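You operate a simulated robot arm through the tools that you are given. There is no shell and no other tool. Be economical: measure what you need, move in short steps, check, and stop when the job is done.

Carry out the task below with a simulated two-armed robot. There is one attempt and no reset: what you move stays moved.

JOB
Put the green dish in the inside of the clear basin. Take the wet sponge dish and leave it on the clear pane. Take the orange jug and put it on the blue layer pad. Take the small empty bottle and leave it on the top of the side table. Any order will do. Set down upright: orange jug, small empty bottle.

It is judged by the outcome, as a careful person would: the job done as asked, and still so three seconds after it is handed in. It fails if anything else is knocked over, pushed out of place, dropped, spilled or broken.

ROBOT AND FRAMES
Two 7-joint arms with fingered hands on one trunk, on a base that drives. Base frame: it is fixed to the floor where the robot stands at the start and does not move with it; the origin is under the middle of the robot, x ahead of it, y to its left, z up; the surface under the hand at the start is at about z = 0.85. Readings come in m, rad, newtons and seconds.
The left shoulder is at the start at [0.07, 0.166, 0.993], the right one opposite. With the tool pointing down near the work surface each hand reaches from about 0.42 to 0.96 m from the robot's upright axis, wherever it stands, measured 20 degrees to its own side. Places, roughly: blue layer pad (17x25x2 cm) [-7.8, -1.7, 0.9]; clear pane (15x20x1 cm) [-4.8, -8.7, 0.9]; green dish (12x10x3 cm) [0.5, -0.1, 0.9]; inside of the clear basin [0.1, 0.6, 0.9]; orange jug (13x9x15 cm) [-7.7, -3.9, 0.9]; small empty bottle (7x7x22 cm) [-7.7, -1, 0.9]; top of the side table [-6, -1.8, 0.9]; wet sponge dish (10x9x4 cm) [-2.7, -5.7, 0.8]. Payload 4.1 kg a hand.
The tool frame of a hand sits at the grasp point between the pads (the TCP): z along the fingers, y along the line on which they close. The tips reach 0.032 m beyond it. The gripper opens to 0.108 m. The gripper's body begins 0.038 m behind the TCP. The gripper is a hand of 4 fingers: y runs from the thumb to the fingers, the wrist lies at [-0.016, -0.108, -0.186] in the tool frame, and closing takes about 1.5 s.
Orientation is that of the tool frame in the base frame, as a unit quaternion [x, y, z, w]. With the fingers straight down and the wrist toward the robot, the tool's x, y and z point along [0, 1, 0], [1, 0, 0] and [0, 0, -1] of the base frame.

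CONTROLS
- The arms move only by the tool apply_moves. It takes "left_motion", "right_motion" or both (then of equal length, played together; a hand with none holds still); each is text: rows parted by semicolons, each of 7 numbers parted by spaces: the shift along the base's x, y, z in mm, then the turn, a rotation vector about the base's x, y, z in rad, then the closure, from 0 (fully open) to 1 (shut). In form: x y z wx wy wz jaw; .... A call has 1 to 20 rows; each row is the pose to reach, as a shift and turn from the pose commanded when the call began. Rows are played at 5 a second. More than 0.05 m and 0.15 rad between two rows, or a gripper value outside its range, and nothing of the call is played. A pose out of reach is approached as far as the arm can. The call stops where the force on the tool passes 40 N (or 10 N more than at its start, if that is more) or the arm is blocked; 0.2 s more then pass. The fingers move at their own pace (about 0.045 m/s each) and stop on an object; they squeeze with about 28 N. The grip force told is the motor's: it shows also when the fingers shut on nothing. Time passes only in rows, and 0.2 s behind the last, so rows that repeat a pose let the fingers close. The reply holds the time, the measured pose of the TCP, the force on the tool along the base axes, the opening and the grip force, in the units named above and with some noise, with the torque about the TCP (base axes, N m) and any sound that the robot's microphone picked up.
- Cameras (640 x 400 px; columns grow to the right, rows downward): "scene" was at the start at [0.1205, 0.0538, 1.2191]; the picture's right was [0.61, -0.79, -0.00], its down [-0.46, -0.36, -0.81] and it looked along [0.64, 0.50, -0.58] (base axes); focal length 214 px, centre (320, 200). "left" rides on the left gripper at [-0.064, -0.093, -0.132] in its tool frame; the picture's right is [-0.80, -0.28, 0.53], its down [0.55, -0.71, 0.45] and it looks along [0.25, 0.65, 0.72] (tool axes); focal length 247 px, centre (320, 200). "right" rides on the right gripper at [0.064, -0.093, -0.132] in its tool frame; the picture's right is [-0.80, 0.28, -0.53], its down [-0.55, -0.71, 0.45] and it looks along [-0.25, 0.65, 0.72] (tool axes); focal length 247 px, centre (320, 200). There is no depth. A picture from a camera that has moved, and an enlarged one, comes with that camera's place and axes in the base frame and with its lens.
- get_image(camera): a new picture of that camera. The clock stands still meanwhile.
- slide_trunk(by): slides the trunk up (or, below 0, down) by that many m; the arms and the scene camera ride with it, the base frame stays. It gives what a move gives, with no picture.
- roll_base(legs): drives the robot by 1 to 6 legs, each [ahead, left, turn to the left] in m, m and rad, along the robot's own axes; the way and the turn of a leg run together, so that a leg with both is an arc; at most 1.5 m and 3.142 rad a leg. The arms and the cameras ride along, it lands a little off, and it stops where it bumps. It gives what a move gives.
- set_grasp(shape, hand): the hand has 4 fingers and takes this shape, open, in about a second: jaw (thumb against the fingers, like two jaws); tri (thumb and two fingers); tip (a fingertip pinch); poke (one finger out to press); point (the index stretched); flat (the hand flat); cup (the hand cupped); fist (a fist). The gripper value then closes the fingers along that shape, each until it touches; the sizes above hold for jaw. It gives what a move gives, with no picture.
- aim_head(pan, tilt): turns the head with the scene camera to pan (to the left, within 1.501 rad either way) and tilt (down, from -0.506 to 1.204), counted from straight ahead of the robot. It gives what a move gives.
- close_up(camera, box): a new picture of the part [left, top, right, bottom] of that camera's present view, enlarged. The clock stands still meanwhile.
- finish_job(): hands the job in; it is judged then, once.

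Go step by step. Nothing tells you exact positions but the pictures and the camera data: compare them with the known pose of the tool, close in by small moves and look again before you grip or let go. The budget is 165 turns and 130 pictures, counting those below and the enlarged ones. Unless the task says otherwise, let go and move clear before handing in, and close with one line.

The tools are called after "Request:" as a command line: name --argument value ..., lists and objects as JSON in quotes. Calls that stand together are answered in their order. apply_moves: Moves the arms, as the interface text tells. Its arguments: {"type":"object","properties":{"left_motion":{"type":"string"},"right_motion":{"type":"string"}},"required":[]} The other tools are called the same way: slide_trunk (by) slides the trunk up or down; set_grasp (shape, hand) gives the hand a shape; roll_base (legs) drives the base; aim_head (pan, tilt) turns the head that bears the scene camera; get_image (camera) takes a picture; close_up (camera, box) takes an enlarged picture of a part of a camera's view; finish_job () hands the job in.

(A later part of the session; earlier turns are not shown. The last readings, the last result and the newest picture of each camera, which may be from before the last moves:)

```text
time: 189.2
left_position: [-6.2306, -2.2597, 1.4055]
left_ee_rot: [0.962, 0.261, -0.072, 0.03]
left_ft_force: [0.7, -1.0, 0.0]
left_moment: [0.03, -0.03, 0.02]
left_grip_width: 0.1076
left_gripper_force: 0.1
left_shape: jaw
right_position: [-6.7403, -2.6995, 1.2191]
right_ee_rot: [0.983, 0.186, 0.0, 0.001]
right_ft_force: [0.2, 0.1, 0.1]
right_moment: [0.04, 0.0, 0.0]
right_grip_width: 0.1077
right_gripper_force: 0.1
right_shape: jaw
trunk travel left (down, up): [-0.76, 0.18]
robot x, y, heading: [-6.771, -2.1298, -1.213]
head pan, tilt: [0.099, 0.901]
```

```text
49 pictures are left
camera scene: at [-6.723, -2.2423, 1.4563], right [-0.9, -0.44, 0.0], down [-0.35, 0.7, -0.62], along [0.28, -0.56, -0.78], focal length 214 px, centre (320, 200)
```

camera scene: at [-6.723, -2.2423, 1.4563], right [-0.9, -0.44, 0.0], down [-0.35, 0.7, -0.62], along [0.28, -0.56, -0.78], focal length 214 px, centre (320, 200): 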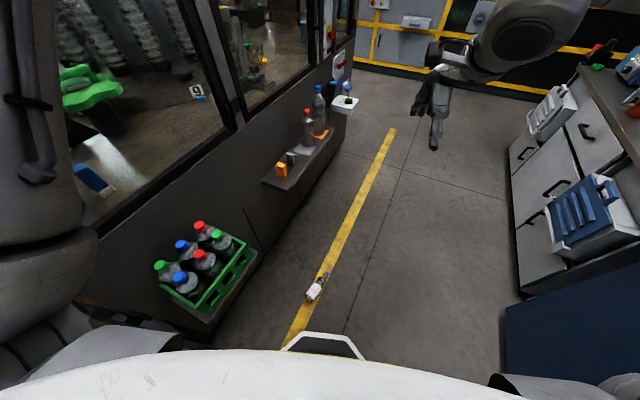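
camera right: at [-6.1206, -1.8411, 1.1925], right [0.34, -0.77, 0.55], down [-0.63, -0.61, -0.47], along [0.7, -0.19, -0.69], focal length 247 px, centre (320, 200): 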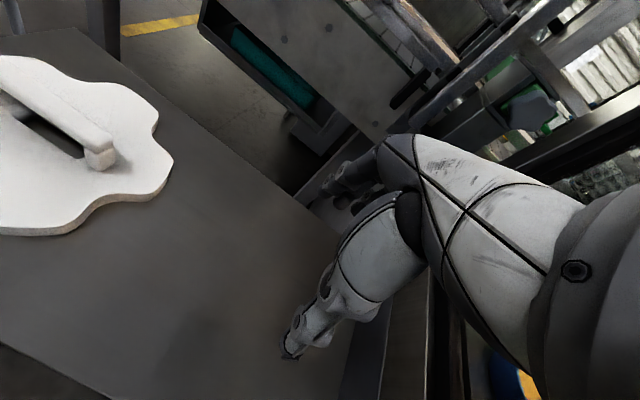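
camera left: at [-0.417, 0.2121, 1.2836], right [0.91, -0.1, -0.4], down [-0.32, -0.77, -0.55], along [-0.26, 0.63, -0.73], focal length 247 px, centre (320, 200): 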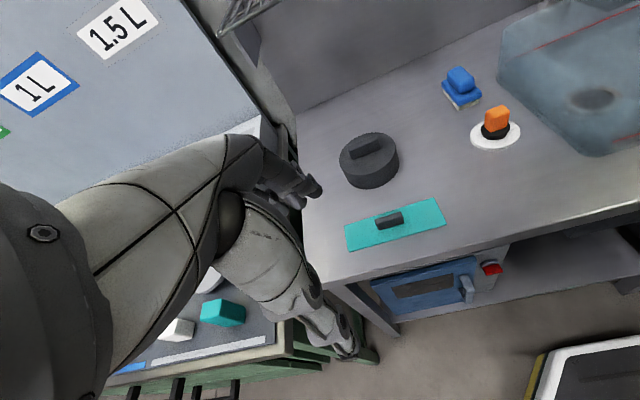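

The bottle is confirmed at (-6.517, -2.613), about 0.54 m ahead and slightly left. I will move the right hand aside and bring the left hand over the bottle, turning its closing axis across the bottle.

Request:
apply_moves --right_motion "-20 -6 5 0 0 0 0; -40 -12 10 0 0 0 0; -60 -18 15 0 0 0 0; -80 -24 20 0 0 0 0; -100 -30 25 0 0 0 0; -120 -36 30 0 0 0 0; -140 -42 35 0 0 0 0; -160 -48 40 0 0 0 0; -180 -54 45 0 0 0 0; -200 -60 50 0 0 0 0; -200 -60 50 0 0 0 0; -200 -60 50 0 0 0 0; -200 -60 50 0 0 0 0" --left_motion "0 -30 0 0 0 0 0; -10 -65 0 0.012 -0.006 0.07 0; -25 -105 0 0.027 -0.013 0.16 0; -50 -145 0 0.04 -0.02 0.25 0; -80 -180 0 0.056 -0.028 0.34 0; -110 -215 0 0.07 -0.036 0.43 0; -140 -250 0 0.086 -0.043 0.52 0; -170 -285 0 0.1 -0.05 0.61 0; -200 -315 0 0.116 -0.058 0.7 0; -230 -340 0 0.13 -0.065 0.79 0; -260 -355 0 0.147 -0.073 0.888 0; -288 -363 0 0.147 -0.073 0.888 0; -288 -363 0 0.147 -0.073 0.888 0"

Request:
get_image --camera "left"

Request:
get_image --camera "scene"

```text
time: 191.7
left_position: [-6.3823, -2.6519, 1.3491]
left_ee_rot: [0.717, 0.693, 0.023, -0.08]
left_ft_force: [0.5, -0.2, -0.2]
left_moment: [-0.01, -0.03, 0.0]
left_grip_width: 0.1079
left_gripper_force: 0.1
left_shape: jaw
left hand out of reach, approached as far as the arm can: row 9, 10, 11, 12
right_position: [-6.9394, -2.7603, 1.2676]
right_ee_rot: [0.982, 0.186, -0.001, 0.0]
right_ft_force: [0.0, -0.1, -0.9]
right_moment: [0.03, 0.01, -0.02]
right_grip_width: 0.1075
right_gripper_force: 0.0
right_shape: jaw
trunk travel left (down, up): [-0.76, 0.18]
robot x, y, heading: [-6.7805, -2.1278, -1.216]
head pan, tilt: [0.099, 0.901]
stopped in row 12 (left hand): the arm was blocked; the commanded pose is now the measured one
```

```text
48 pictures are left
camera left: at [-6.4662, -2.7335, 1.4778], right [-0.36, -0.7, -0.62], down [-0.72, 0.63, -0.3], along [0.6, 0.33, -0.73], focal length 247 px, centre (320, 200)
```

left: 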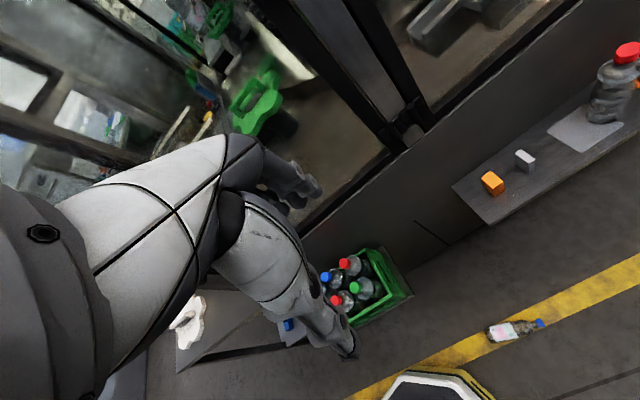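

```text
47 pictures are left
camera scene: at [-6.7221, -2.2432, 1.4562], right [-0.9, -0.44, 0.0], down [-0.35, 0.7, -0.62], along [0.27, -0.56, -0.78], focal length 214 px, centre (320, 200)
```

scene: 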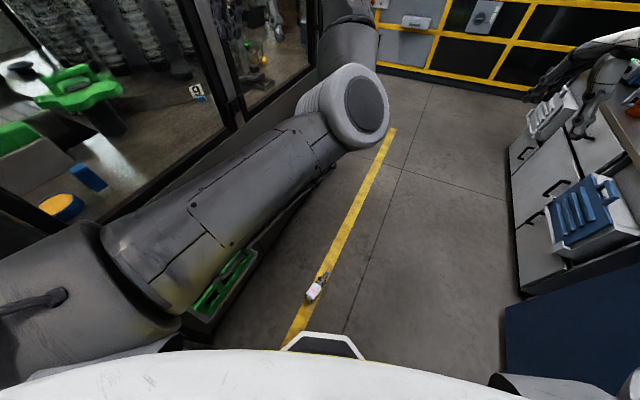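

At this height the left arm folds awkwardly, but the actual pick-up happens well below the shoulder. I will lower the left arm relative to the trunk and test the same pose there.

Request:
apply_moves --left_motion "0 0 -45 -0.03 -0.014 -0.023 0; 0 0 -90 -0.06 -0.028 -0.046 0; 0 0 -135 -0.09 -0.042 -0.07 0; 0 0 -180 -0.12 -0.055 -0.093 0; 0 0 -225 -0.151 -0.069 -0.116 0; 0 0 -270 -0.151 -0.069 -0.116 0; 0 0 -315 -0.151 -0.069 -0.116 0; 0 0 -360 -0.151 -0.069 -0.116 0; 0 0 -405 -0.151 -0.069 -0.116 0; -25 5 -440 -0.151 -0.069 -0.116 0; -50 10 -460 -0.151 -0.069 -0.116 0; -80 15 -480 -0.151 -0.069 -0.116 0; -110 22 -480 -0.151 -0.069 -0.116 0; -137 30 -480 -0.151 -0.069 -0.116 0; -137 30 -480 -0.151 -0.069 -0.116 0"

Request:
get_image --camera "scene"

```text
time: 193.4
left_position: [-6.3142, -2.6398, 1.0529]
left_ee_rot: [0.73, 0.681, 0.038, 0.038]
left_ft_force: [-0.3, -0.7, 0.3]
left_moment: [0.01, 0.0, 0.04]
left_grip_width: 0.1077
left_gripper_force: 0.1
left_shape: jaw
left hand out of reach, approached as far as the arm can: row 2, 3
right_position: [-6.9395, -2.7587, 1.2677]
right_ee_rot: [0.982, 0.187, -0.001, 0.0]
right_ft_force: [-0.3, 0.4, 0.3]
right_moment: [0.02, 0.01, 0.0]
right_grip_width: 0.1076
right_gripper_force: 0.0
right_shape: jaw
trunk travel left (down, up): [-0.76, 0.18]
robot x, y, heading: [-6.7736, -2.1266, -1.206]
head pan, tilt: [0.099, 0.901]
stopped in row 8 (left hand): the arm was blocked; the commanded pose is now the measured one
```

```text
46 pictures are left
camera scene: at [-6.7226, -2.2419, 1.4564], right [-0.9, -0.44, 0.0], down [-0.35, 0.7, -0.62], along [0.27, -0.56, -0.78], focal length 214 px, centre (320, 200)
```

scene: 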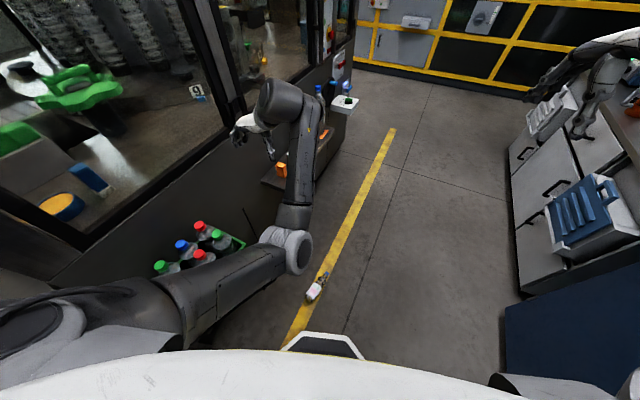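

The left hand is near the machine with the elbow turned inward. I will move it inward, away from the machine, toward the spot above the bottle, and see whether this arm shape works.

Request:
apply_moves --left_motion "-20 0 5 0 0 0 0; -45 2 5 0 0 0 0; -75 4 5 0 0 0 0; -105 8 5 0 0 0 0; -135 10 5 0 0 0 0; -165 14 5 0 0 0 0; -205 18 5 0 0 0 0; -205 18 5 0 0 0 0"

Request:
get_image --camera "scene"

```text
time: 194.3
left_position: [-6.3315, -2.6212, 1.0788]
left_ee_rot: [0.696, 0.71, 0.077, 0.075]
left_ft_force: [0.6, 0.0, -0.6]
left_moment: [0.0, -0.03, 0.01]
left_grip_width: 0.1075
left_gripper_force: 0.1
left_shape: jaw
right_position: [-6.9401, -2.7584, 1.2691]
right_ee_rot: [0.983, 0.186, -0.001, -0.001]
right_ft_force: [-0.1, -0.8, -0.1]
right_moment: [-0.03, -0.02, -0.02]
right_grip_width: 0.1078
right_gripper_force: 0.1
right_shape: jaw
trunk travel left (down, up): [-0.76, 0.18]
robot x, y, heading: [-6.7746, -2.1288, -1.214]
head pan, tilt: [0.099, 0.901]
stopped in row 4 (left hand): the arm was blocked; the commanded pose is now the measured one
```

```text
45 pictures are left
camera scene: at [-6.7241, -2.2417, 1.4564], right [-0.9, -0.44, 0.0], down [-0.35, 0.7, -0.62], along [0.28, -0.56, -0.78], focal length 214 px, centre (320, 200)
```

scene: 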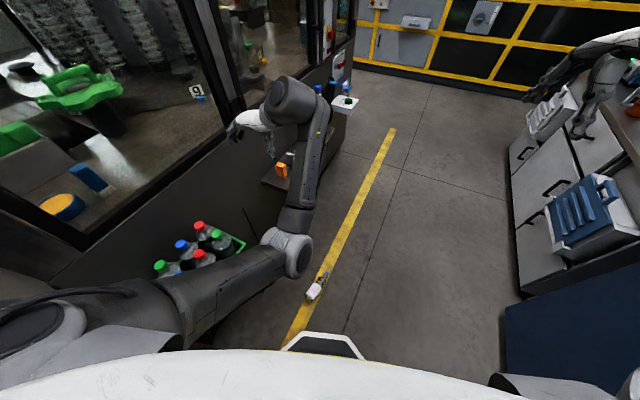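

That arm shape is at its joint limits. I will bring the left hand back to its normal pose near my left side and use the right hand instead, whose motion tested well.

Request:
apply_moves --left_motion "-4 12 24 0.014 0.021 -0.136 0; -8 24 48 0.028 0.042 -0.272 0; -12 36 72 0.042 0.063 -0.408 0; -16 48 96 0.056 0.084 -0.544 0; -20 60 120 0.07 0.105 -0.68 0; -23 72 144 0.084 0.126 -0.816 0; -27 84 168 0.098 0.147 -0.952 0; -31 96 192 0.113 0.168 -1.09 0; -35 111 220 0.128 0.19 -1.228 0; -10 140 240 0.128 0.19 -1.228 0; 30 160 260 0.128 0.19 -1.228 0; 70 180 280 0.128 0.19 -1.228 0; 70 180 280 0.128 0.19 -1.228 0"

Request:
get_image --camera "scene"

```text
time: 197.1
left_position: [-6.2632, -2.4433, 1.3562]
left_ee_rot: [0.984, 0.177, 0.0, -0.001]
left_ft_force: [-1.3, -0.1, 1.3]
left_moment: [0.02, -0.04, -0.01]
left_grip_width: 0.108
left_gripper_force: 0.1
left_shape: jaw
left hand out of reach, approached as far as the arm can: row 6, 7, 8, 9
right_position: [-6.9402, -2.7602, 1.2684]
right_ee_rot: [0.983, 0.186, 0.0, 0.001]
right_ft_force: [-0.3, -0.8, -0.1]
right_moment: [0.02, -0.01, -0.01]
right_grip_width: 0.1077
right_gripper_force: 0.0
right_shape: jaw
trunk travel left (down, up): [-0.76, 0.18]
robot x, y, heading: [-6.7753, -2.1297, -1.211]
head pan, tilt: [0.099, 0.901]
```

```text
44 pictures are left
camera scene: at [-6.7247, -2.242, 1.4564], right [-0.9, -0.44, 0.0], down [-0.35, 0.7, -0.62], along [0.28, -0.56, -0.78], focal length 214 px, centre (320, 200)
```

scene: 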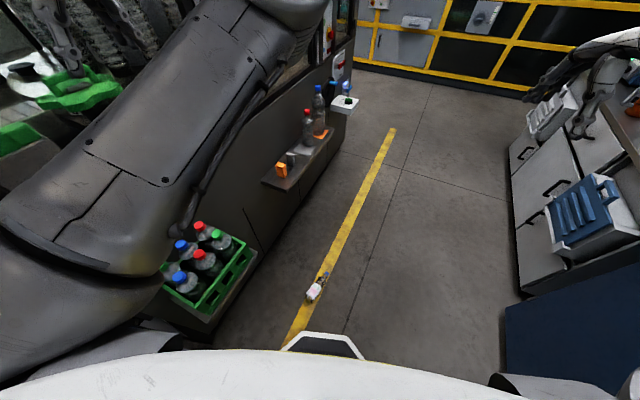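

The left arm is back in its normal shape. I will shift the base slightly, tuck the left hand in a little, then yaw the right hand and bring it over the bottle at mid height.

Request:
roll_base --legs '[[-0.05, 0.09, 0]]'

Request:
apply_moves --left_motion "-15 -15 0 0 0 0 0; -30 -30 0 0 0 0 0; -45 -45 0 0 0 0 0; -60 -50 0 0 0 0 0; -60 -50 0 0 0 0 0; -60 -50 0 0 0 0 0; -60 -50 0 0 0 0 0; -60 -50 0 0 0 0 0; -60 -50 0 0 0 0 0; -60 -50 0 0 0 0 0; -60 -50 0 0 0 0 0; -60 -50 0 0 0 0 0; -60 -50 0 0 0 0 0; -60 -50 0 0 0 0 0; -60 -50 0 0 0 0 0; -60 -50 0 0 0 0 0" --right_motion "20 0 -20 0 0 -0.14 0; 40 0 -40 0 0 -0.28 0; 60 0 -60 0 0 -0.42 0; 80 0 -80 0 0 -0.56 0; 100 0 -100 0 0 -0.7 0; 120 0 -120 0 0 -0.84 0; 140 0 -140 0 0 -0.98 0; 165 5 -160 0 0 -1.12 0; 190 10 -160 0 0 -1.26 0; 215 18 -160 0 0 -1.4 0; 240 26 -160 0 0 -1.54 0; 265 34 -160 0 0 -1.68 0; 290 42 -160 0 0 -1.82 0; 315 48 -160 0 0 -1.96 0; 340 55 -160 0 0 -2.094 0; 340 55 -160 0 0 -2.094 0"

Request:
get_image --camera "scene"

```text
time: 198.3
left_position: [-6.196, -2.3648, 1.3574]
left_ee_rot: [0.984, 0.178, 0.0, -0.001]
left_ft_force: [0.4, -0.1, 0.2]
left_moment: [0.01, 0.0, -0.05]
left_grip_width: 0.1082
left_gripper_force: 0.0
left_shape: jaw
right_position: [-6.8727, -2.6803, 1.2678]
right_ee_rot: [0.983, 0.186, 0.0, 0.0]
right_ft_force: [-0.5, 0.9, -0.7]
right_moment: [-0.01, 0.01, 0.01]
right_grip_width: 0.108
right_gripper_force: 0.0
right_shape: jaw
trunk travel left (down, up): [-0.76, 0.18]
robot x, y, heading: [-6.7096, -2.0473, -1.215]
head pan, tilt: [0.099, 0.901]
```

```text
time: 201.7
left_position: [-6.2498, -2.4136, 1.3559]
left_ee_rot: [0.983, 0.183, -0.003, -0.002]
left_ft_force: [-0.4, 0.5, 0.0]
left_moment: [-0.01, -0.02, 0.0]
left_grip_width: 0.1077
left_gripper_force: 0.0
left_shape: jaw
right_position: [-6.5329, -2.6251, 1.1092]
right_ee_rot: [-0.652, 0.758, 0.0, 0.001]
right_ft_force: [-0.5, -0.7, 0.2]
right_moment: [0.03, -0.04, -0.01]
right_grip_width: 0.1077
right_gripper_force: 0.2
right_shape: jaw
trunk travel left (down, up): [-0.76, 0.18]
robot x, y, heading: [-6.7057, -2.0484, -1.215]
head pan, tilt: [0.099, 0.901]
```

```text
43 pictures are left
camera scene: at [-6.6568, -2.1628, 1.4564], right [-0.9, -0.44, 0.0], down [-0.35, 0.7, -0.62], along [0.28, -0.56, -0.78], focal length 214 px, centre (320, 200)
```

scene: 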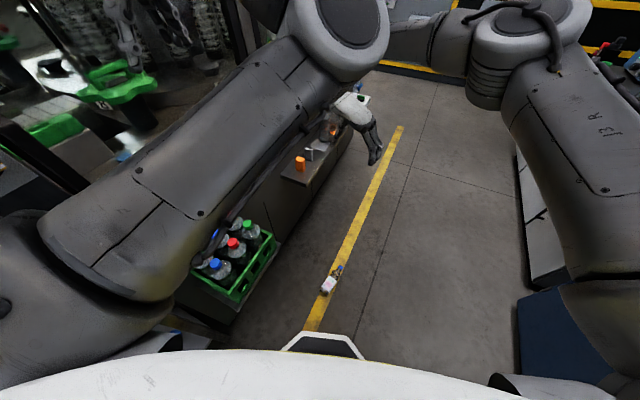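

The right hand is in the wanted orientation above the bottle. I will lower the trunk by 0.45 m and look with the wrist camera.

Request:
slide_trunk --by -0.45

Request:
get_image --camera "right"

```text
refused: -0.45 is not a number from -0.4 to 0.4
```

```text
42 pictures are left
camera right: at [-6.4497, -2.7025, 1.2399], right [-0.16, 0.83, 0.53], down [0.78, 0.44, -0.45], along [-0.61, 0.34, -0.72], focal length 247 px, centre (320, 200)
```

right: 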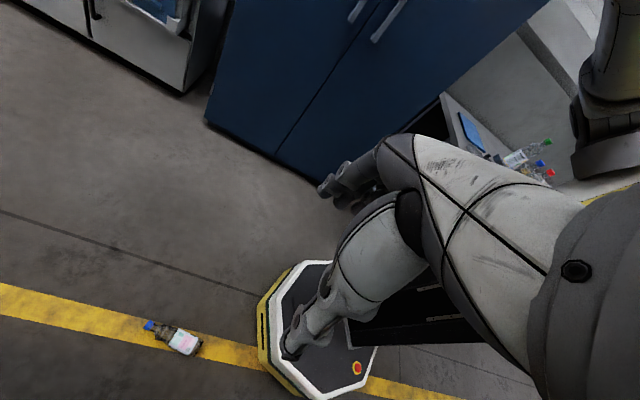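

The wrist camera agrees: the bottle runs from (-6.505, -2.513) to (-6.546, -2.71), and the TCP is right over the grip point. I will lower by 0.4 m, then continue with the arm to just above the bottle.

Request:
slide_trunk --by -0.4

Request:
apply_moves --right_motion "0 0 -45 0 0 -0.03 0; 0 0 -90 0 0 -0.04 0; 0 0 -135 0 0 -0.04 0; 0 0 -180 0 0 -0.04 0; 2 2 -225 0 0 -0.04 0; 4 4 -270 0 0 -0.04 0; 6 5 -315 0 0 -0.04 0; 6 5 -360 0 0 -0.04 0; 6 5 -405 0 0 -0.04 0; 6 5 -450 0 0 -0.04 0; 6 5 -495 0 0 -0.04 0; 6 5 -530 0 0 -0.04 0; 6 5 -530 0 0 -0.04 0"

Request:
get_image --camera "right"

```text
time: 205.5
left_position: [-6.2491, -2.4127, 0.9557]
left_ee_rot: [0.983, 0.182, -0.003, -0.002]
left_ft_force: [-0.5, 0.3, -0.1]
left_moment: [-0.01, 0.0, 0.0]
left_grip_width: 0.1079
left_gripper_force: 0.1
left_shape: jaw
right_position: [-6.5334, -2.6255, 0.7081]
right_ee_rot: [-0.652, 0.758, 0.001, 0.0]
right_ft_force: [-0.3, -0.4, -0.3]
right_moment: [0.0, -0.02, -0.02]
right_grip_width: 0.1079
right_gripper_force: 0.0
right_shape: jaw
trunk travel left (down, up): [-0.36, 0.58]
robot x, y, heading: [-6.7075, -2.0479, -1.215]
head pan, tilt: [0.099, 0.901]
```

```text
time: 208.3
left_position: [-6.2499, -2.4132, 0.9553]
left_ee_rot: [0.983, 0.182, -0.003, -0.003]
left_ft_force: [-0.6, -1.1, 0.4]
left_moment: [0.0, -0.01, -0.03]
left_grip_width: 0.108
left_gripper_force: 0.0
left_shape: jaw
right_position: [-6.5424, -2.6082, 0.3074]
right_ee_rot: [-0.638, 0.77, 0.001, 0.0]
right_ft_force: [0.3, 0.7, -0.5]
right_moment: [-0.04, -0.01, 0.02]
right_grip_width: 0.1081
right_gripper_force: 0.0
right_shape: jaw
right hand out of reach, approached as far as the arm can: row 9, 10, 11, 12, 13
trunk travel left (down, up): [-0.36, 0.58]
robot x, y, heading: [-6.7103, -2.049, -1.211]
head pan, tilt: [0.099, 0.901]
```

```text
41 pictures are left
camera right: at [-6.4619, -2.6885, 0.4386], right [-0.13, 0.84, 0.53], down [0.8, 0.41, -0.45], along [-0.59, 0.37, -0.72], focal length 247 px, centre (320, 200)
```

right: 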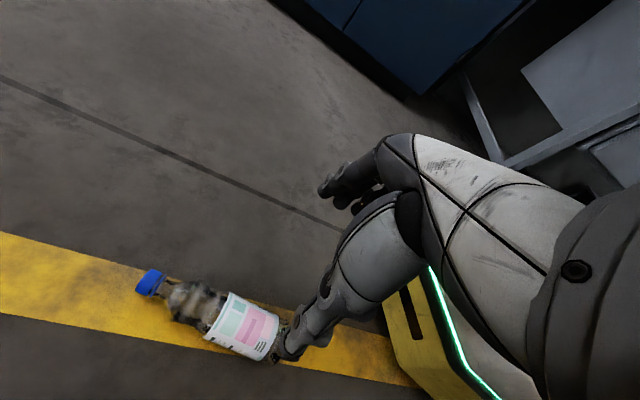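

The arm bottomed out at z 0.31, so the trunk must come down more. The bottle axis lies about 2 cm to the +x side of the TCP; I will correct that and lower the trunk to just above the bottle.

Request:
slide_trunk --by -0.16

Request:
apply_moves --right_motion "11 0 0 0 0 0 0; 22 0 0 0 0 0 0; 22 0 0 0 0 0 0"

Request:
get_image --camera "right"

Request:
get_image --camera "scene"

```text
time: 209.9
left_position: [-6.2492, -2.4149, 0.8052]
left_ee_rot: [0.983, 0.183, 0.0, 0.001]
left_ft_force: [-2.9, -9.9, 22.5]
left_moment: [1.29, 0.33, 0.29]
left_grip_width: 0.108
left_gripper_force: 0.0
left_shape: jaw
right_position: [-6.5432, -2.6084, 0.1548]
right_ee_rot: [-0.637, 0.771, 0.001, 0.001]
right_ft_force: [0.6, -0.5, 0.3]
right_moment: [-0.01, 0.0, 0.0]
right_grip_width: 0.1079
right_gripper_force: 0.0
right_shape: jaw
trunk travel left (down, up): [-0.206, 0.734]
robot x, y, heading: [-6.71, -2.0502, -1.212]
head pan, tilt: [0.099, 0.901]
stopped: the force on the tool passed its limit at 51 N (the readings are from after the stop); the commanded pose is now the measured one
```

```text
time: 210.7
left_position: [-6.2496, -2.4133, 0.8057]
left_ee_rot: [0.983, 0.182, 0.001, 0.0]
left_ft_force: [-1.7, -12.7, 28.4]
left_moment: [1.7, 0.36, 0.24]
left_grip_width: 0.1079
left_gripper_force: 0.1
left_shape: jaw
right_position: [-6.5434, -2.6076, 0.1554]
right_ee_rot: [-0.638, 0.77, 0.0, 0.001]
right_ft_force: [0.7, 0.8, -0.5]
right_moment: [0.04, 0.0, 0.02]
right_grip_width: 0.1079
right_gripper_force: 0.0
right_shape: jaw
right hand out of reach, approached as far as the arm can: row 1, 2, 3
trunk travel left (down, up): [-0.206, 0.734]
robot x, y, heading: [-6.7087, -2.0477, -1.211]
head pan, tilt: [0.099, 0.901]
```

```text
40 pictures are left
camera right: at [-6.4623, -2.6886, 0.2859], right [-0.13, 0.84, 0.53], down [0.8, 0.41, -0.45], along [-0.59, 0.37, -0.72], focal length 247 px, centre (320, 200)
```

right: 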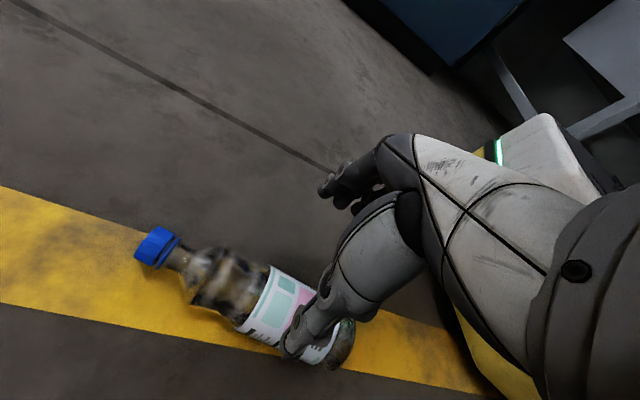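

```text
39 pictures are left
camera scene: at [-6.6578, -2.1628, 0.903], right [-0.9, -0.44, 0.0], down [-0.34, 0.7, -0.62], along [0.28, -0.56, -0.78], focal length 214 px, centre (320, 200)
```

scene: 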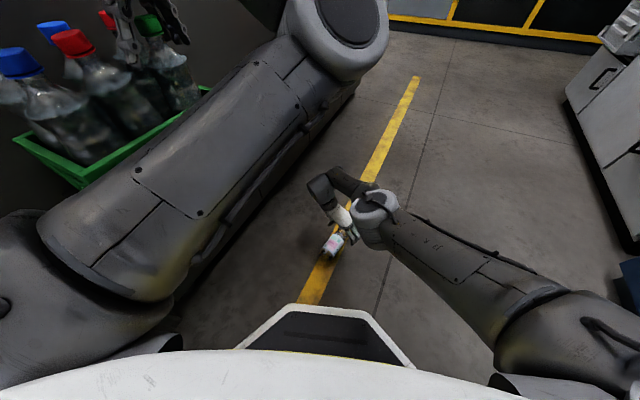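

The left hand has come down onto the crated bottles. I will lift it straight up right away and leave the trunk where it is.

Request:
apply_moves --left_motion "0 0 25 0 0 0 0; 0 0 60 0 0 0 0; 0 0 100 0 0 0 0; 0 0 145 0 0 0 0; 0 0 190 0 0 0 0; 0 0 220 0 0 0 0; 0 0 220 0 0 0 0"

Request:
get_image --camera "scene"

```text
time: 211.9
left_position: [-6.2192, -2.4333, 0.9175]
left_ee_rot: [0.976, 0.205, -0.013, -0.07]
left_ft_force: [-0.5, -0.4, 0.1]
left_moment: [-0.01, 0.01, 0.05]
left_grip_width: 0.1077
left_gripper_force: 0.0
left_shape: jaw
right_position: [-6.5428, -2.6081, 0.1529]
right_ee_rot: [-0.638, 0.77, 0.002, 0.001]
right_ft_force: [0.6, 0.4, -0.2]
right_moment: [0.0, -0.01, 0.02]
right_grip_width: 0.1078
right_gripper_force: 0.0
right_shape: jaw
trunk travel left (down, up): [-0.206, 0.734]
robot x, y, heading: [-6.7097, -2.0445, -1.212]
head pan, tilt: [0.099, 0.901]
stopped in row 5 (left hand): the arm was blocked; the commanded pose is now the measured one
```

```text
38 pictures are left
camera scene: at [-6.6557, -2.1628, 0.9027], right [-0.9, -0.44, 0.0], down [-0.35, 0.7, -0.62], along [0.27, -0.56, -0.78], focal length 214 px, centre (320, 200)
```

scene: 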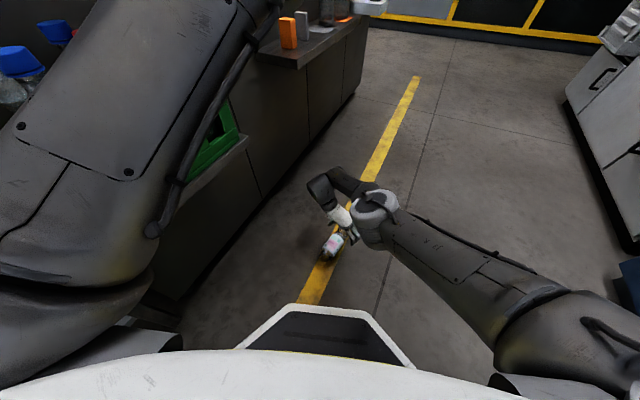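

The left hand is clear above the bottles, which still sit in their crate. I will swing the left hand past the end of the crate to open aisle space so that lowering further is safe.

Request:
apply_moves --left_motion "-10 -35 5 0 0 0 0; -20 -70 5 0 0 0 0; -30 -105 5 0 0 0 0; -45 -140 5 0 0 0 0; -55 -170 5 0 0 0 0; -55 -170 5 0 0 0 0"

Request:
get_image --camera "left"

```text
time: 213.3
left_position: [-6.2745, -2.6004, 0.9237]
left_ee_rot: [0.976, 0.204, -0.01, -0.07]
left_ft_force: [-0.3, 0.2, -0.3]
left_moment: [0.03, 0.01, 0.03]
left_grip_width: 0.1077
left_gripper_force: 0.0
left_shape: jaw
right_position: [-6.5432, -2.6076, 0.1541]
right_ee_rot: [-0.638, 0.77, 0.002, -0.001]
right_ft_force: [0.1, -0.2, 0.4]
right_moment: [0.02, -0.01, 0.02]
right_grip_width: 0.1081
right_gripper_force: 0.1
right_shape: jaw
trunk travel left (down, up): [-0.206, 0.734]
robot x, y, heading: [-6.7068, -2.0481, -1.211]
head pan, tilt: [0.099, 0.901]
```

```text
37 pictures are left
camera left: at [-6.3636, -2.5605, 1.0673], right [-0.87, 0.01, -0.49], down [0.2, 0.92, -0.34], along [0.45, -0.4, -0.8], focal length 247 px, centre (320, 200)
```

left: 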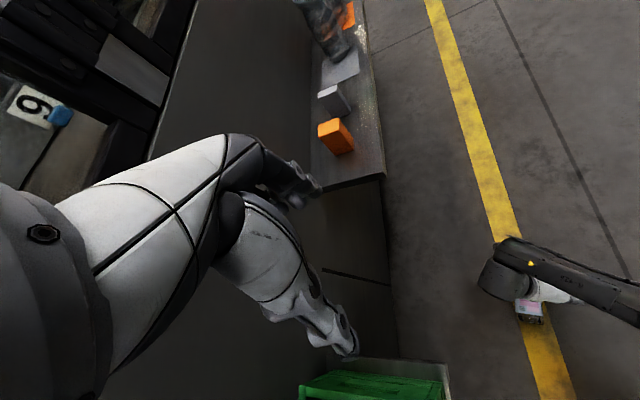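

The left fingers hang between the crate and the ledge. I will shift them 4 cm more into the aisle and lower the trunk by the remaining 10 cm.

Request:
apply_moves --left_motion "-20 0 5 0 0 0 0; -40 0 10 0 0 0 0; -40 0 10 0 0 0 0"

Request:
slide_trunk --by -0.065

Request:
apply_moves --right_motion "11 0 5 0 0 0 0; 22 0 5 0 0 0 0; 22 0 5 0 0 0 0"

Request:
get_image --camera "right"

```text
time: 214.1
left_position: [-6.3169, -2.602, 0.9332]
left_ee_rot: [0.976, 0.204, -0.011, -0.071]
left_ft_force: [-0.4, 0.4, 0.0]
left_moment: [-0.02, -0.02, -0.04]
left_grip_width: 0.1074
left_gripper_force: 0.0
left_shape: jaw
right_position: [-6.542, -2.6072, 0.1548]
right_ee_rot: [-0.637, 0.771, 0.002, 0.0]
right_ft_force: [-0.2, 0.2, 0.7]
right_moment: [0.03, -0.02, -0.01]
right_grip_width: 0.1077
right_gripper_force: 0.1
right_shape: jaw
trunk travel left (down, up): [-0.206, 0.734]
robot x, y, heading: [-6.7083, -2.0499, -1.213]
head pan, tilt: [0.099, 0.901]
```

```text
time: 215.1
left_position: [-6.3159, -2.6016, 0.8691]
left_ee_rot: [0.976, 0.204, -0.011, -0.069]
left_ft_force: [-0.2, 1.2, 0.1]
left_moment: [-0.04, 0.0, 0.0]
left_grip_width: 0.1078
left_gripper_force: 0.0
left_shape: jaw
right_position: [-6.5423, -2.6079, 0.0895]
right_ee_rot: [-0.637, 0.771, 0.001, 0.0]
right_ft_force: [-0.1, -0.5, -0.1]
right_moment: [0.03, 0.0, -0.01]
right_grip_width: 0.1075
right_gripper_force: 0.0
right_shape: jaw
trunk travel left (down, up): [-0.141, 0.799]
robot x, y, heading: [-6.7077, -2.0477, -1.207]
head pan, tilt: [0.099, 0.901]
```

```text
time: 215.9
left_position: [-6.3162, -2.6018, 0.868]
left_ee_rot: [0.976, 0.204, -0.011, -0.07]
left_ft_force: [0.4, -0.5, 0.4]
left_moment: [-0.05, -0.01, 0.02]
left_grip_width: 0.1078
left_gripper_force: 0.2
left_shape: jaw
right_position: [-6.5333, -2.6055, 0.0951]
right_ee_rot: [-0.637, 0.771, 0.001, 0.001]
right_ft_force: [0.5, -0.1, -0.1]
right_moment: [0.0, -0.01, 0.01]
right_grip_width: 0.1079
right_gripper_force: 0.0
right_shape: jaw
right hand out of reach, approached as far as the arm can: row 1, 2, 3
trunk travel left (down, up): [-0.141, 0.799]
robot x, y, heading: [-6.7057, -2.0481, -1.217]
head pan, tilt: [0.099, 0.901]
```

```text
36 pictures are left
camera right: at [-6.4533, -2.6862, 0.227], right [-0.13, 0.84, 0.53], down [0.8, 0.41, -0.45], along [-0.59, 0.37, -0.72], focal length 247 px, centre (320, 200)
```

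right: 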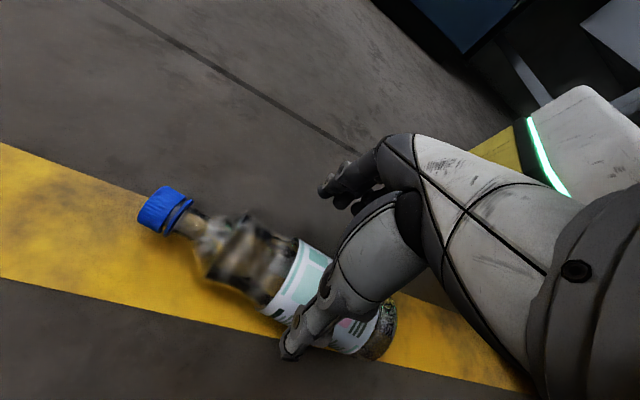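

The bottle axis is still about 2 cm to the side and the arm is at its limit, so I will nudge the base 2 cm left, then lower the rest.

Request:
roll_base --legs '[[0, 0.022, 0]]'

Request:
slide_trunk --by -0.03

Request:
get_image --camera "right"

```text
time: 216.7
left_position: [-6.2935, -2.5942, 0.8679]
left_ee_rot: [0.976, 0.205, -0.012, -0.069]
left_ft_force: [0.2, 0.1, -0.3]
left_moment: [0.02, -0.01, -0.04]
left_grip_width: 0.1078
left_gripper_force: 0.1
left_shape: jaw
right_position: [-6.5128, -2.5973, 0.0965]
right_ee_rot: [-0.638, 0.77, 0.001, 0.001]
right_ft_force: [-0.5, 0.3, -0.4]
right_moment: [0.0, -0.02, -0.01]
right_grip_width: 0.1078
right_gripper_force: 0.0
right_shape: jaw
trunk travel left (down, up): [-0.141, 0.799]
robot x, y, heading: [-6.6839, -2.039, -1.209]
head pan, tilt: [0.099, 0.901]
```

```text
time: 217.5
left_position: [-6.2949, -2.5939, 0.8383]
left_ee_rot: [0.976, 0.204, -0.01, -0.069]
left_ft_force: [0.3, -1.3, 0.5]
left_moment: [-0.01, 0.03, -0.02]
left_grip_width: 0.1077
left_gripper_force: 0.2
left_shape: jaw
right_position: [-6.5125, -2.598, 0.0664]
right_ee_rot: [-0.637, 0.771, 0.001, 0.0]
right_ft_force: [-0.2, 0.8, -0.8]
right_moment: [0.0, 0.0, 0.0]
right_grip_width: 0.108
right_gripper_force: 0.0
right_shape: jaw
trunk travel left (down, up): [-0.111, 0.829]
robot x, y, heading: [-6.6874, -2.0419, -1.21]
head pan, tilt: [0.099, 0.901]
```

```text
35 pictures are left
camera right: at [-6.4322, -2.6783, 0.1973], right [-0.13, 0.84, 0.53], down [0.8, 0.41, -0.45], along [-0.59, 0.37, -0.72], focal length 247 px, centre (320, 200)
```

right: 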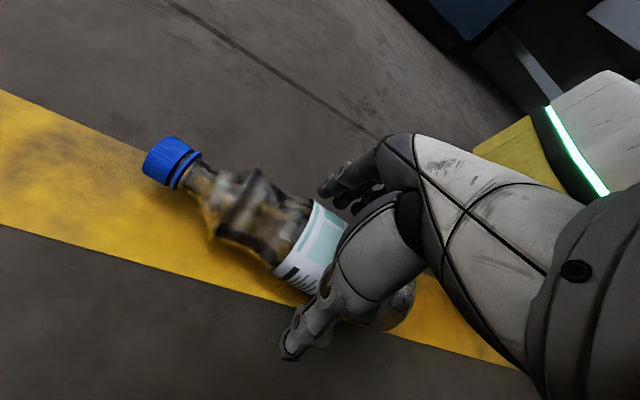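

The thumb and fingers now straddle the bottle body. I will lower the last 2 cm and close.

Request:
slide_trunk --by -0.022

Request:
apply_moves --right_motion "0 0 0 0 0 0 0.2; 0 0 0 0 0 0 0.4; 0 0 0 0 0 0 0.6; 0 0 0 0 0 0 0.8; 0 0 0 0 0 0 1; 0 0 0 0 0 0 1; 0 0 0 0 0 0 1; 0 0 0 0 0 0 1"

Request:
slide_trunk --by 0.2

Request:
get_image --camera "right"

```text
time: 218.2
left_position: [-6.2961, -2.5943, 0.8172]
left_ee_rot: [0.976, 0.204, -0.011, -0.069]
left_ft_force: [0.9, 0.6, 0.5]
left_moment: [-0.01, 0.01, 0.0]
left_grip_width: 0.1075
left_gripper_force: 0.0
left_shape: jaw
right_position: [-6.5122, -2.5975, 0.0434]
right_ee_rot: [-0.638, 0.77, 0.0, 0.0]
right_ft_force: [0.3, 0.1, 0.5]
right_moment: [-0.01, -0.02, 0.0]
right_grip_width: 0.1077
right_gripper_force: 0.1
right_shape: jaw
trunk travel left (down, up): [-0.089, 0.851]
robot x, y, heading: [-6.6857, -2.0401, -1.207]
head pan, tilt: [0.099, 0.901]
```

```text
time: 220.0
left_position: [-6.2949, -2.5948, 0.8164]
left_ee_rot: [0.976, 0.204, -0.011, -0.069]
left_ft_force: [0.0, -0.3, 0.4]
left_moment: [-0.02, -0.01, -0.02]
left_grip_width: 0.1077
left_gripper_force: 0.1
left_shape: jaw
right_position: [-6.5127, -2.5978, 0.0437]
right_ee_rot: [-0.638, 0.77, 0.001, 0.0]
right_ft_force: [-0.2, 0.3, 0.3]
right_moment: [0.05, 0.03, -0.01]
right_grip_width: 0.0544
right_gripper_force: 27.8
right_shape: jaw
trunk travel left (down, up): [-0.089, 0.851]
robot x, y, heading: [-6.6921, -2.0412, -1.211]
head pan, tilt: [0.099, 0.901]
```

```text
time: 222.1
left_position: [-6.295, -2.5928, 1.0166]
left_ee_rot: [0.976, 0.205, -0.01, -0.069]
left_ft_force: [0.1, -0.4, 0.3]
left_moment: [-0.02, 0.0, 0.01]
left_grip_width: 0.1077
left_gripper_force: 0.1
left_shape: jaw
right_position: [-6.512, -2.5983, 0.2438]
right_ee_rot: [-0.638, 0.77, 0.0, 0.0]
right_ft_force: [-0.4, 0.7, -0.6]
right_moment: [0.02, 0.01, 0.02]
right_grip_width: 0.0544
right_gripper_force: 28.0
right_shape: jaw
trunk travel left (down, up): [-0.289, 0.651]
robot x, y, heading: [-6.6889, -2.0455, -1.208]
head pan, tilt: [0.099, 0.901]
```

```text
34 pictures are left
camera right: at [-6.4321, -2.6784, 0.3748], right [-0.13, 0.84, 0.53], down [0.8, 0.41, -0.45], along [-0.59, 0.37, -0.72], focal length 247 px, centre (320, 200)
```

right: 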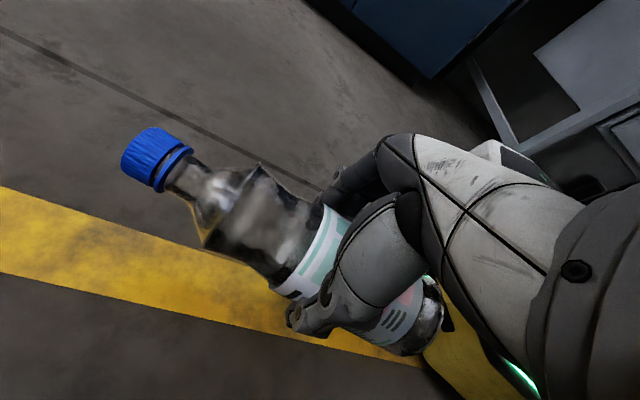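

The bottle is firmly held by its body. I will raise the trunk in two steps, then lift the arm and tip the bottle upright in the air.

Request:
slide_trunk --by 0.4

Request:
slide_trunk --by 0.15

Request:
apply_moves --right_motion "-5 10 40 0 0 0 1; -10 15 80 0 0 0 1; -15 20 120 0 0 0 1; -20 20 160 0 0 0 1; -25 20 200 0 0 0 1; -30 20 240 0 0 0 1; -35 20 280 0 0 0 1; -40 20 310 0 0 0 1; -40 20 310 -0.138 0.026 0 1; -40 20 310 -0.276 0.052 0 1; -40 20 310 -0.414 0.078 0 1; -40 20 310 -0.552 0.104 0 1; -40 20 310 -0.69 0.13 0 1; -40 20 310 -0.828 0.157 0 1; -40 20 310 -0.966 0.183 0 1; -40 20 310 -1.104 0.209 0 1; -40 20 310 -1.242 0.235 0 1; -40 20 310 -1.38 0.261 0 1; -40 20 310 -1.518 0.287 0 1; -40 20 310 -1.544 0.292 0 1"

Request:
get_image --camera "scene"

```text
time: 226.0
left_position: [-6.2941, -2.5946, 1.4169]
left_ee_rot: [0.976, 0.205, -0.011, -0.07]
left_ft_force: [-0.3, 0.2, -0.7]
left_moment: [0.0, 0.02, 0.04]
left_grip_width: 0.1077
left_gripper_force: 0.0
left_shape: jaw
right_position: [-6.5119, -2.5965, 0.6445]
right_ee_rot: [-0.637, 0.771, 0.001, 0.001]
right_ft_force: [-0.8, -0.1, 0.3]
right_moment: [0.01, 0.0, 0.0]
right_grip_width: 0.0541
right_gripper_force: 28.1
right_shape: jaw
trunk travel left (down, up): [-0.689, 0.251]
robot x, y, heading: [-6.6855, -2.0375, -1.207]
head pan, tilt: [0.099, 0.901]
```

```text
time: 227.7
left_position: [-6.2949, -2.5945, 1.5656]
left_ee_rot: [0.976, 0.204, -0.011, -0.07]
left_ft_force: [-0.9, -0.7, 0.3]
left_moment: [0.03, -0.03, -0.01]
left_grip_width: 0.1077
left_gripper_force: 0.1
left_shape: jaw
right_position: [-6.5127, -2.5981, 0.7935]
right_ee_rot: [-0.638, 0.77, 0.001, 0.001]
right_ft_force: [0.6, -0.1, 1.1]
right_moment: [0.04, 0.03, 0.01]
right_grip_width: 0.0545
right_gripper_force: 28.1
right_shape: jaw
trunk travel left (down, up): [-0.839, 0.101]
robot x, y, heading: [-6.6867, -2.0427, -1.209]
head pan, tilt: [0.099, 0.901]
```

```text
time: 231.9
left_position: [-6.2948, -2.5953, 1.5674]
left_ee_rot: [0.976, 0.205, -0.011, -0.07]
left_ft_force: [0.1, -0.2, -0.2]
left_moment: [-0.03, -0.02, 0.02]
left_grip_width: 0.1077
left_gripper_force: 0.1
left_shape: jaw
right_position: [-6.5515, -2.5782, 1.1051]
right_ee_rot: [-0.45, 0.545, -0.452, -0.545]
right_ft_force: [0.8, 0.5, -0.2]
right_moment: [-0.02, -0.02, 0.0]
right_grip_width: 0.0538
right_gripper_force: 28.5
right_shape: jaw
trunk travel left (down, up): [-0.839, 0.101]
robot x, y, heading: [-6.6882, -2.0375, -1.212]
head pan, tilt: [0.099, 0.901]
```

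```text
33 pictures are left
camera scene: at [-6.6353, -2.1553, 1.5358], right [-0.9, -0.44, 0.0], down [-0.35, 0.7, -0.62], along [0.28, -0.56, -0.78], focal length 214 px, centre (320, 200)
```

scene: 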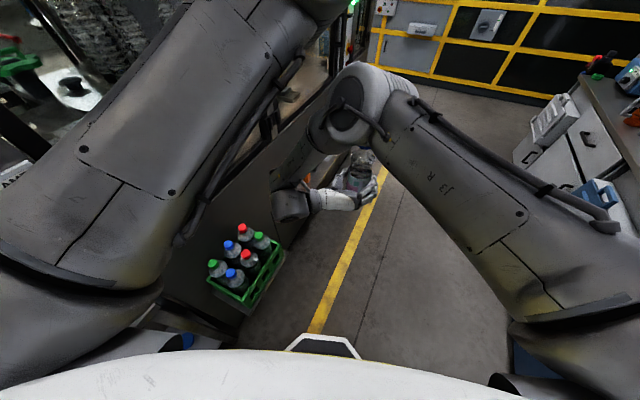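

The bottle is upright in the hand, and the crate's six bottles are all still standing. I will back north up the aisle and turn left to face the side table.

Request:
roll_base --legs '[[-0.42, 0.11, 0], [0, 0, 0.6], [0, 0, 0.61]]'

Request:
aim_head --pan -0.3 --tilt 0.8

Request:
get_image --camera "scene"

```text
time: 237.9
left_position: [-6.0769, -1.4343, 1.5665]
left_ee_rot: [0.683, 0.727, -0.049, -0.051]
left_ft_force: [0.4, -0.3, 0.1]
left_moment: [-0.02, 0.01, 0.0]
left_grip_width: 0.1075
left_gripper_force: 0.1
left_shape: jaw
right_position: [-6.1791, -1.6715, 1.1041]
right_ee_rot: [0.682, -0.187, 0.682, 0.185]
right_ft_force: [1.0, -0.2, -1.1]
right_moment: [0.0, 0.02, -0.01]
right_grip_width: 0.054
right_gripper_force: 28.0
right_shape: jaw
trunk travel left (down, up): [-0.839, 0.101]
robot x, y, heading: [-6.7274, -1.6103, 0.012]
head pan, tilt: [0.099, 0.901]
```

```text
time: 238.7
left_position: [-6.0771, -1.4321, 1.5666]
left_ee_rot: [0.682, 0.728, -0.049, -0.05]
left_ft_force: [0.3, 1.0, 0.8]
left_moment: [0.01, 0.0, 0.02]
left_grip_width: 0.1078
left_gripper_force: 0.0
left_shape: jaw
right_position: [-6.1801, -1.67, 1.1034]
right_ee_rot: [0.681, -0.187, 0.683, 0.186]
right_ft_force: [0.2, -0.9, -0.3]
right_moment: [0.02, 0.03, 0.01]
right_grip_width: 0.054
right_gripper_force: 27.9
right_shape: jaw
trunk travel left (down, up): [-0.839, 0.101]
robot x, y, heading: [-6.7303, -1.6138, 0.017]
head pan, tilt: [-0.3, 0.799]
```

```text
32 pictures are left
camera scene: at [-6.6027, -1.635, 1.5437], right [-0.28, -0.96, 0.0], down [-0.69, 0.2, -0.7], along [0.67, -0.2, -0.72], focal length 214 px, centre (320, 200)
```

scene: 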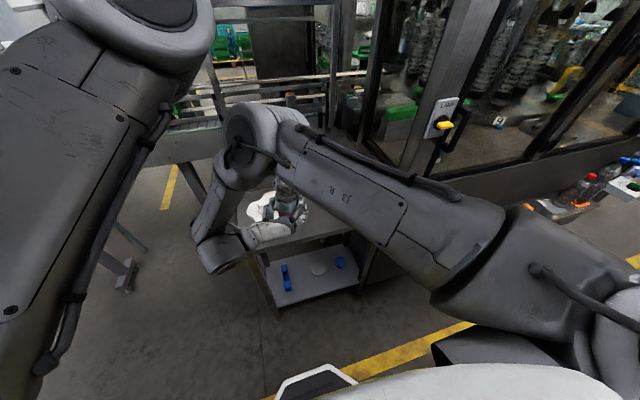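

The bottle is upright over the table's edge. I will slide right and forward with the base so it comes over the free part of the table near (-6.04, -1.9).

Request:
roll_base --legs '[[0, -0.23, 0], [0.12, 0, 0]]'

Request:
get_image --camera "scene"

Request:
get_image --camera "right"

```text
time: 241.3
left_position: [-5.9553, -1.6592, 1.5677]
left_ee_rot: [0.682, 0.728, -0.049, -0.05]
left_ft_force: [-0.9, -0.7, 0.9]
left_moment: [0.02, -0.03, 0.0]
left_grip_width: 0.1076
left_gripper_force: 0.1
left_shape: jaw
right_position: [-6.0566, -1.8937, 1.1042]
right_ee_rot: [0.682, -0.185, 0.683, 0.184]
right_ft_force: [0.5, 0.0, -0.5]
right_moment: [0.01, 0.03, 0.0]
right_grip_width: 0.0536
right_gripper_force: 27.7
right_shape: jaw
trunk travel left (down, up): [-0.839, 0.101]
robot x, y, heading: [-6.6056, -1.8399, 0.015]
head pan, tilt: [-0.3, 0.799]
```

```text
31 pictures are left
camera scene: at [-6.4808, -1.8631, 1.5439], right [-0.28, -0.96, 0.0], down [-0.69, 0.2, -0.7], along [0.67, -0.2, -0.72], focal length 214 px, centre (320, 200)
```

scene: 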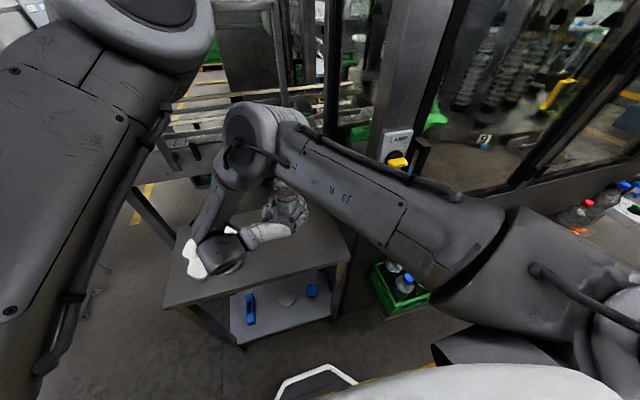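

```text
30 pictures are left
camera right: at [-6.1224, -1.7491, 1.169], right [-0.6, 0.03, -0.8], down [0.74, 0.38, -0.55], along [0.29, -0.92, -0.25], focal length 247 px, centre (320, 200)
```

right: 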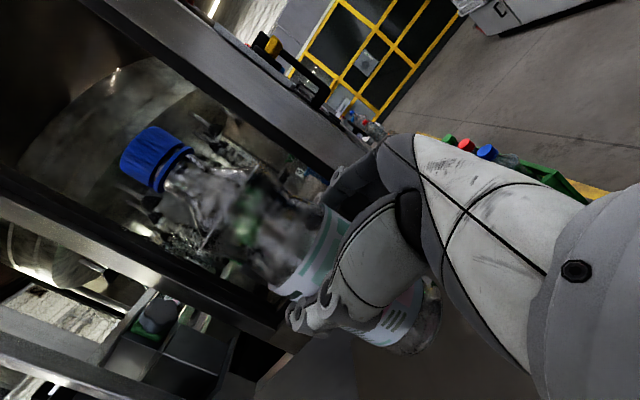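

Lowering here would bring the wrist close to the flower tool, so I will shift the bottle about 8 cm toward the right end of the table before lowering.

Request:
apply_moves --right_motion "-5 -25 0 0 0 0 1; -8 -50 0 0 0 0 1; -12 -75 0 0 0 0 1; -12 -75 -30 0 0 0 1; -12 -75 -60 0 0 0 1; -12 -75 -90 0 0 0 1; -12 -75 -115 0 0 0 1; -12 -75 -130 0 0 0 1; -12 -75 -130 0 0 0 1"

Request:
close_up --camera "scene" --box '[150, 80, 390, 320]'

```text
time: 243.3
left_position: [-5.954, -1.6581, 1.5666]
left_ee_rot: [0.681, 0.729, -0.049, -0.05]
left_ft_force: [1.0, -0.4, 0.1]
left_moment: [0.01, 0.02, 0.04]
left_grip_width: 0.1075
left_gripper_force: 0.0
left_shape: jaw
right_position: [-6.068, -1.9687, 0.9736]
right_ee_rot: [0.682, -0.185, 0.683, 0.185]
right_ft_force: [0.1, 0.6, -0.6]
right_moment: [-0.03, 0.01, 0.02]
right_grip_width: 0.0541
right_gripper_force: 27.9
right_shape: jaw
trunk travel left (down, up): [-0.839, 0.101]
robot x, y, heading: [-6.6114, -1.8425, 0.016]
head pan, tilt: [-0.3, 0.799]
```

```text
1.67 times, centred on (270, 200) of scene
camera zoom: at [-6.4786, -1.8618, 1.5437], right [-0.28, -0.96, 0.0], down [-0.69, 0.2, -0.7], along [0.67, -0.2, -0.72], focal length 358 px, centre (403, 200)
```

zoom: 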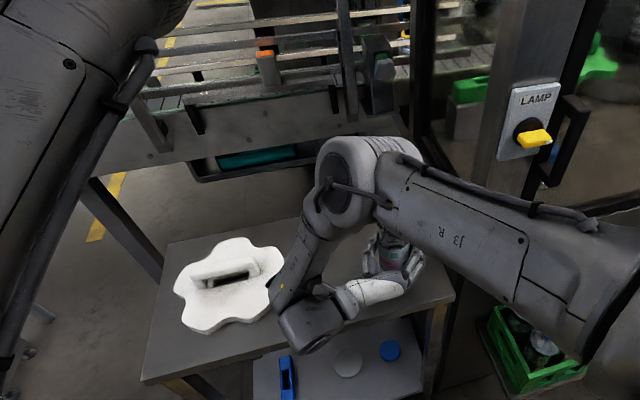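

The bottle is upright with the wrist clear of the flower. I will lower it in small steps to touch the table.

Request:
apply_moves --right_motion "0 0 -8 0 0 0 1; 0 0 -14 0 0 0 1; 0 0 -18 0 0 0 1; 0 0 -21 0 0 0 1; 0 0 -24 0 0 0 1; 0 0 -24 0 0 0 1"

```text
time: 244.7
left_position: [-5.9537, -1.6578, 1.5671]
left_ee_rot: [0.681, 0.729, -0.048, -0.051]
left_ft_force: [0.3, -0.7, 0.0]
left_moment: [0.0, 0.01, 0.0]
left_grip_width: 0.1078
left_gripper_force: 0.1
left_shape: jaw
right_position: [-6.0672, -1.9697, 0.9499]
right_ee_rot: [0.683, -0.185, 0.682, 0.185]
right_ft_force: [-0.1, 0.3, 2.3]
right_moment: [0.02, -0.07, -0.01]
right_grip_width: 0.0536
right_gripper_force: 28.1
right_shape: jaw
trunk travel left (down, up): [-0.839, 0.101]
robot x, y, heading: [-6.6061, -1.8414, 0.007]
head pan, tilt: [-0.3, 0.799]
```

There is light contact now. I will press 2 mm more and check the view before letting go.

Request:
apply_moves --right_motion "0 0 -2 0 0 0 1; 0 0 -2 0 0 0 1"

Request:
get_image --camera "right"

```text
time: 245.3
left_position: [-5.9537, -1.6573, 1.5674]
left_ee_rot: [0.681, 0.729, -0.048, -0.049]
left_ft_force: [0.3, -0.6, 0.5]
left_moment: [-0.02, 0.03, 0.02]
left_grip_width: 0.1077
left_gripper_force: 0.0
left_shape: jaw
right_position: [-6.0687, -1.9705, 0.9493]
right_ee_rot: [0.681, -0.186, 0.683, 0.185]
right_ft_force: [2.8, -2.1, 11.9]
right_moment: [0.04, -0.29, 0.03]
right_grip_width: 0.0535
right_gripper_force: 28.3
right_shape: jaw
trunk travel left (down, up): [-0.839, 0.101]
robot x, y, heading: [-6.6058, -1.8406, 0.015]
head pan, tilt: [-0.3, 0.799]
```

```text
28 pictures are left
camera right: at [-6.1336, -1.8232, 1.013], right [-0.6, 0.03, -0.8], down [0.75, 0.38, -0.55], along [0.29, -0.92, -0.25], focal length 247 px, centre (320, 200)
```

right: 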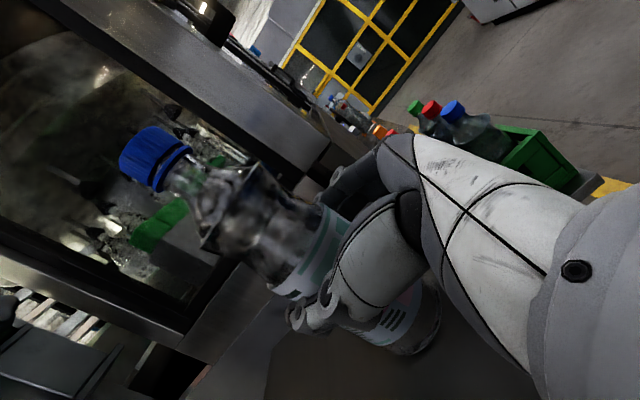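

The bottle's base is on the table with about 12 N of pressure. I will ease up 1 mm and open slowly without moving.

Request:
apply_moves --right_motion "0 0 1 0 0 0 1; 0 0 1 0 0 0 0.45; 0 0 1 0 0 0 0.4; 0 0 1 0 0 0 0.3; 0 0 1 0 0 0 0.2; 0 0 1 0 0 0 0.1; 0 0 1 0 0 0 0; 0 0 1 0 0 0 0; 0 0 1 0 0 0 0"

Request:
get_image --camera "right"

```text
time: 247.3
left_position: [-5.9532, -1.658, 1.5674]
left_ee_rot: [0.681, 0.729, -0.049, -0.05]
left_ft_force: [0.2, -0.4, 0.3]
left_moment: [0.05, 0.03, 0.0]
left_grip_width: 0.1079
left_gripper_force: 0.1
left_shape: jaw
right_position: [-6.0682, -1.9685, 0.9491]
right_ee_rot: [0.682, -0.186, 0.682, 0.185]
right_ft_force: [0.5, -0.8, -1.0]
right_moment: [-0.01, 0.0, 0.02]
right_grip_width: 0.1077
right_gripper_force: 0.1
right_shape: jaw
trunk travel left (down, up): [-0.839, 0.101]
robot x, y, heading: [-6.6059, -1.8362, 0.013]
head pan, tilt: [-0.3, 0.799]
```

```text
27 pictures are left
camera right: at [-6.1332, -1.8228, 1.0129], right [-0.6, 0.03, -0.8], down [0.74, 0.38, -0.55], along [0.29, -0.92, -0.25], focal length 247 px, centre (320, 200)
```

right: 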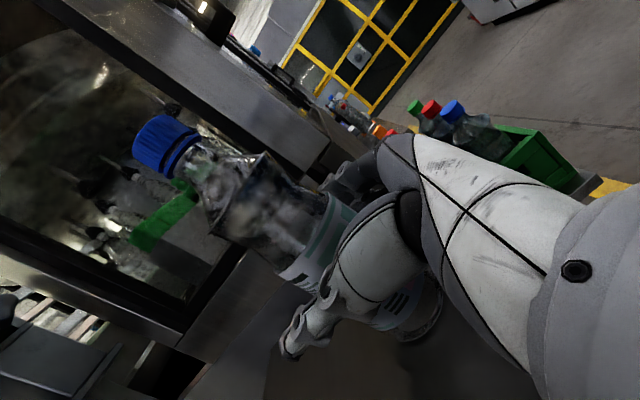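

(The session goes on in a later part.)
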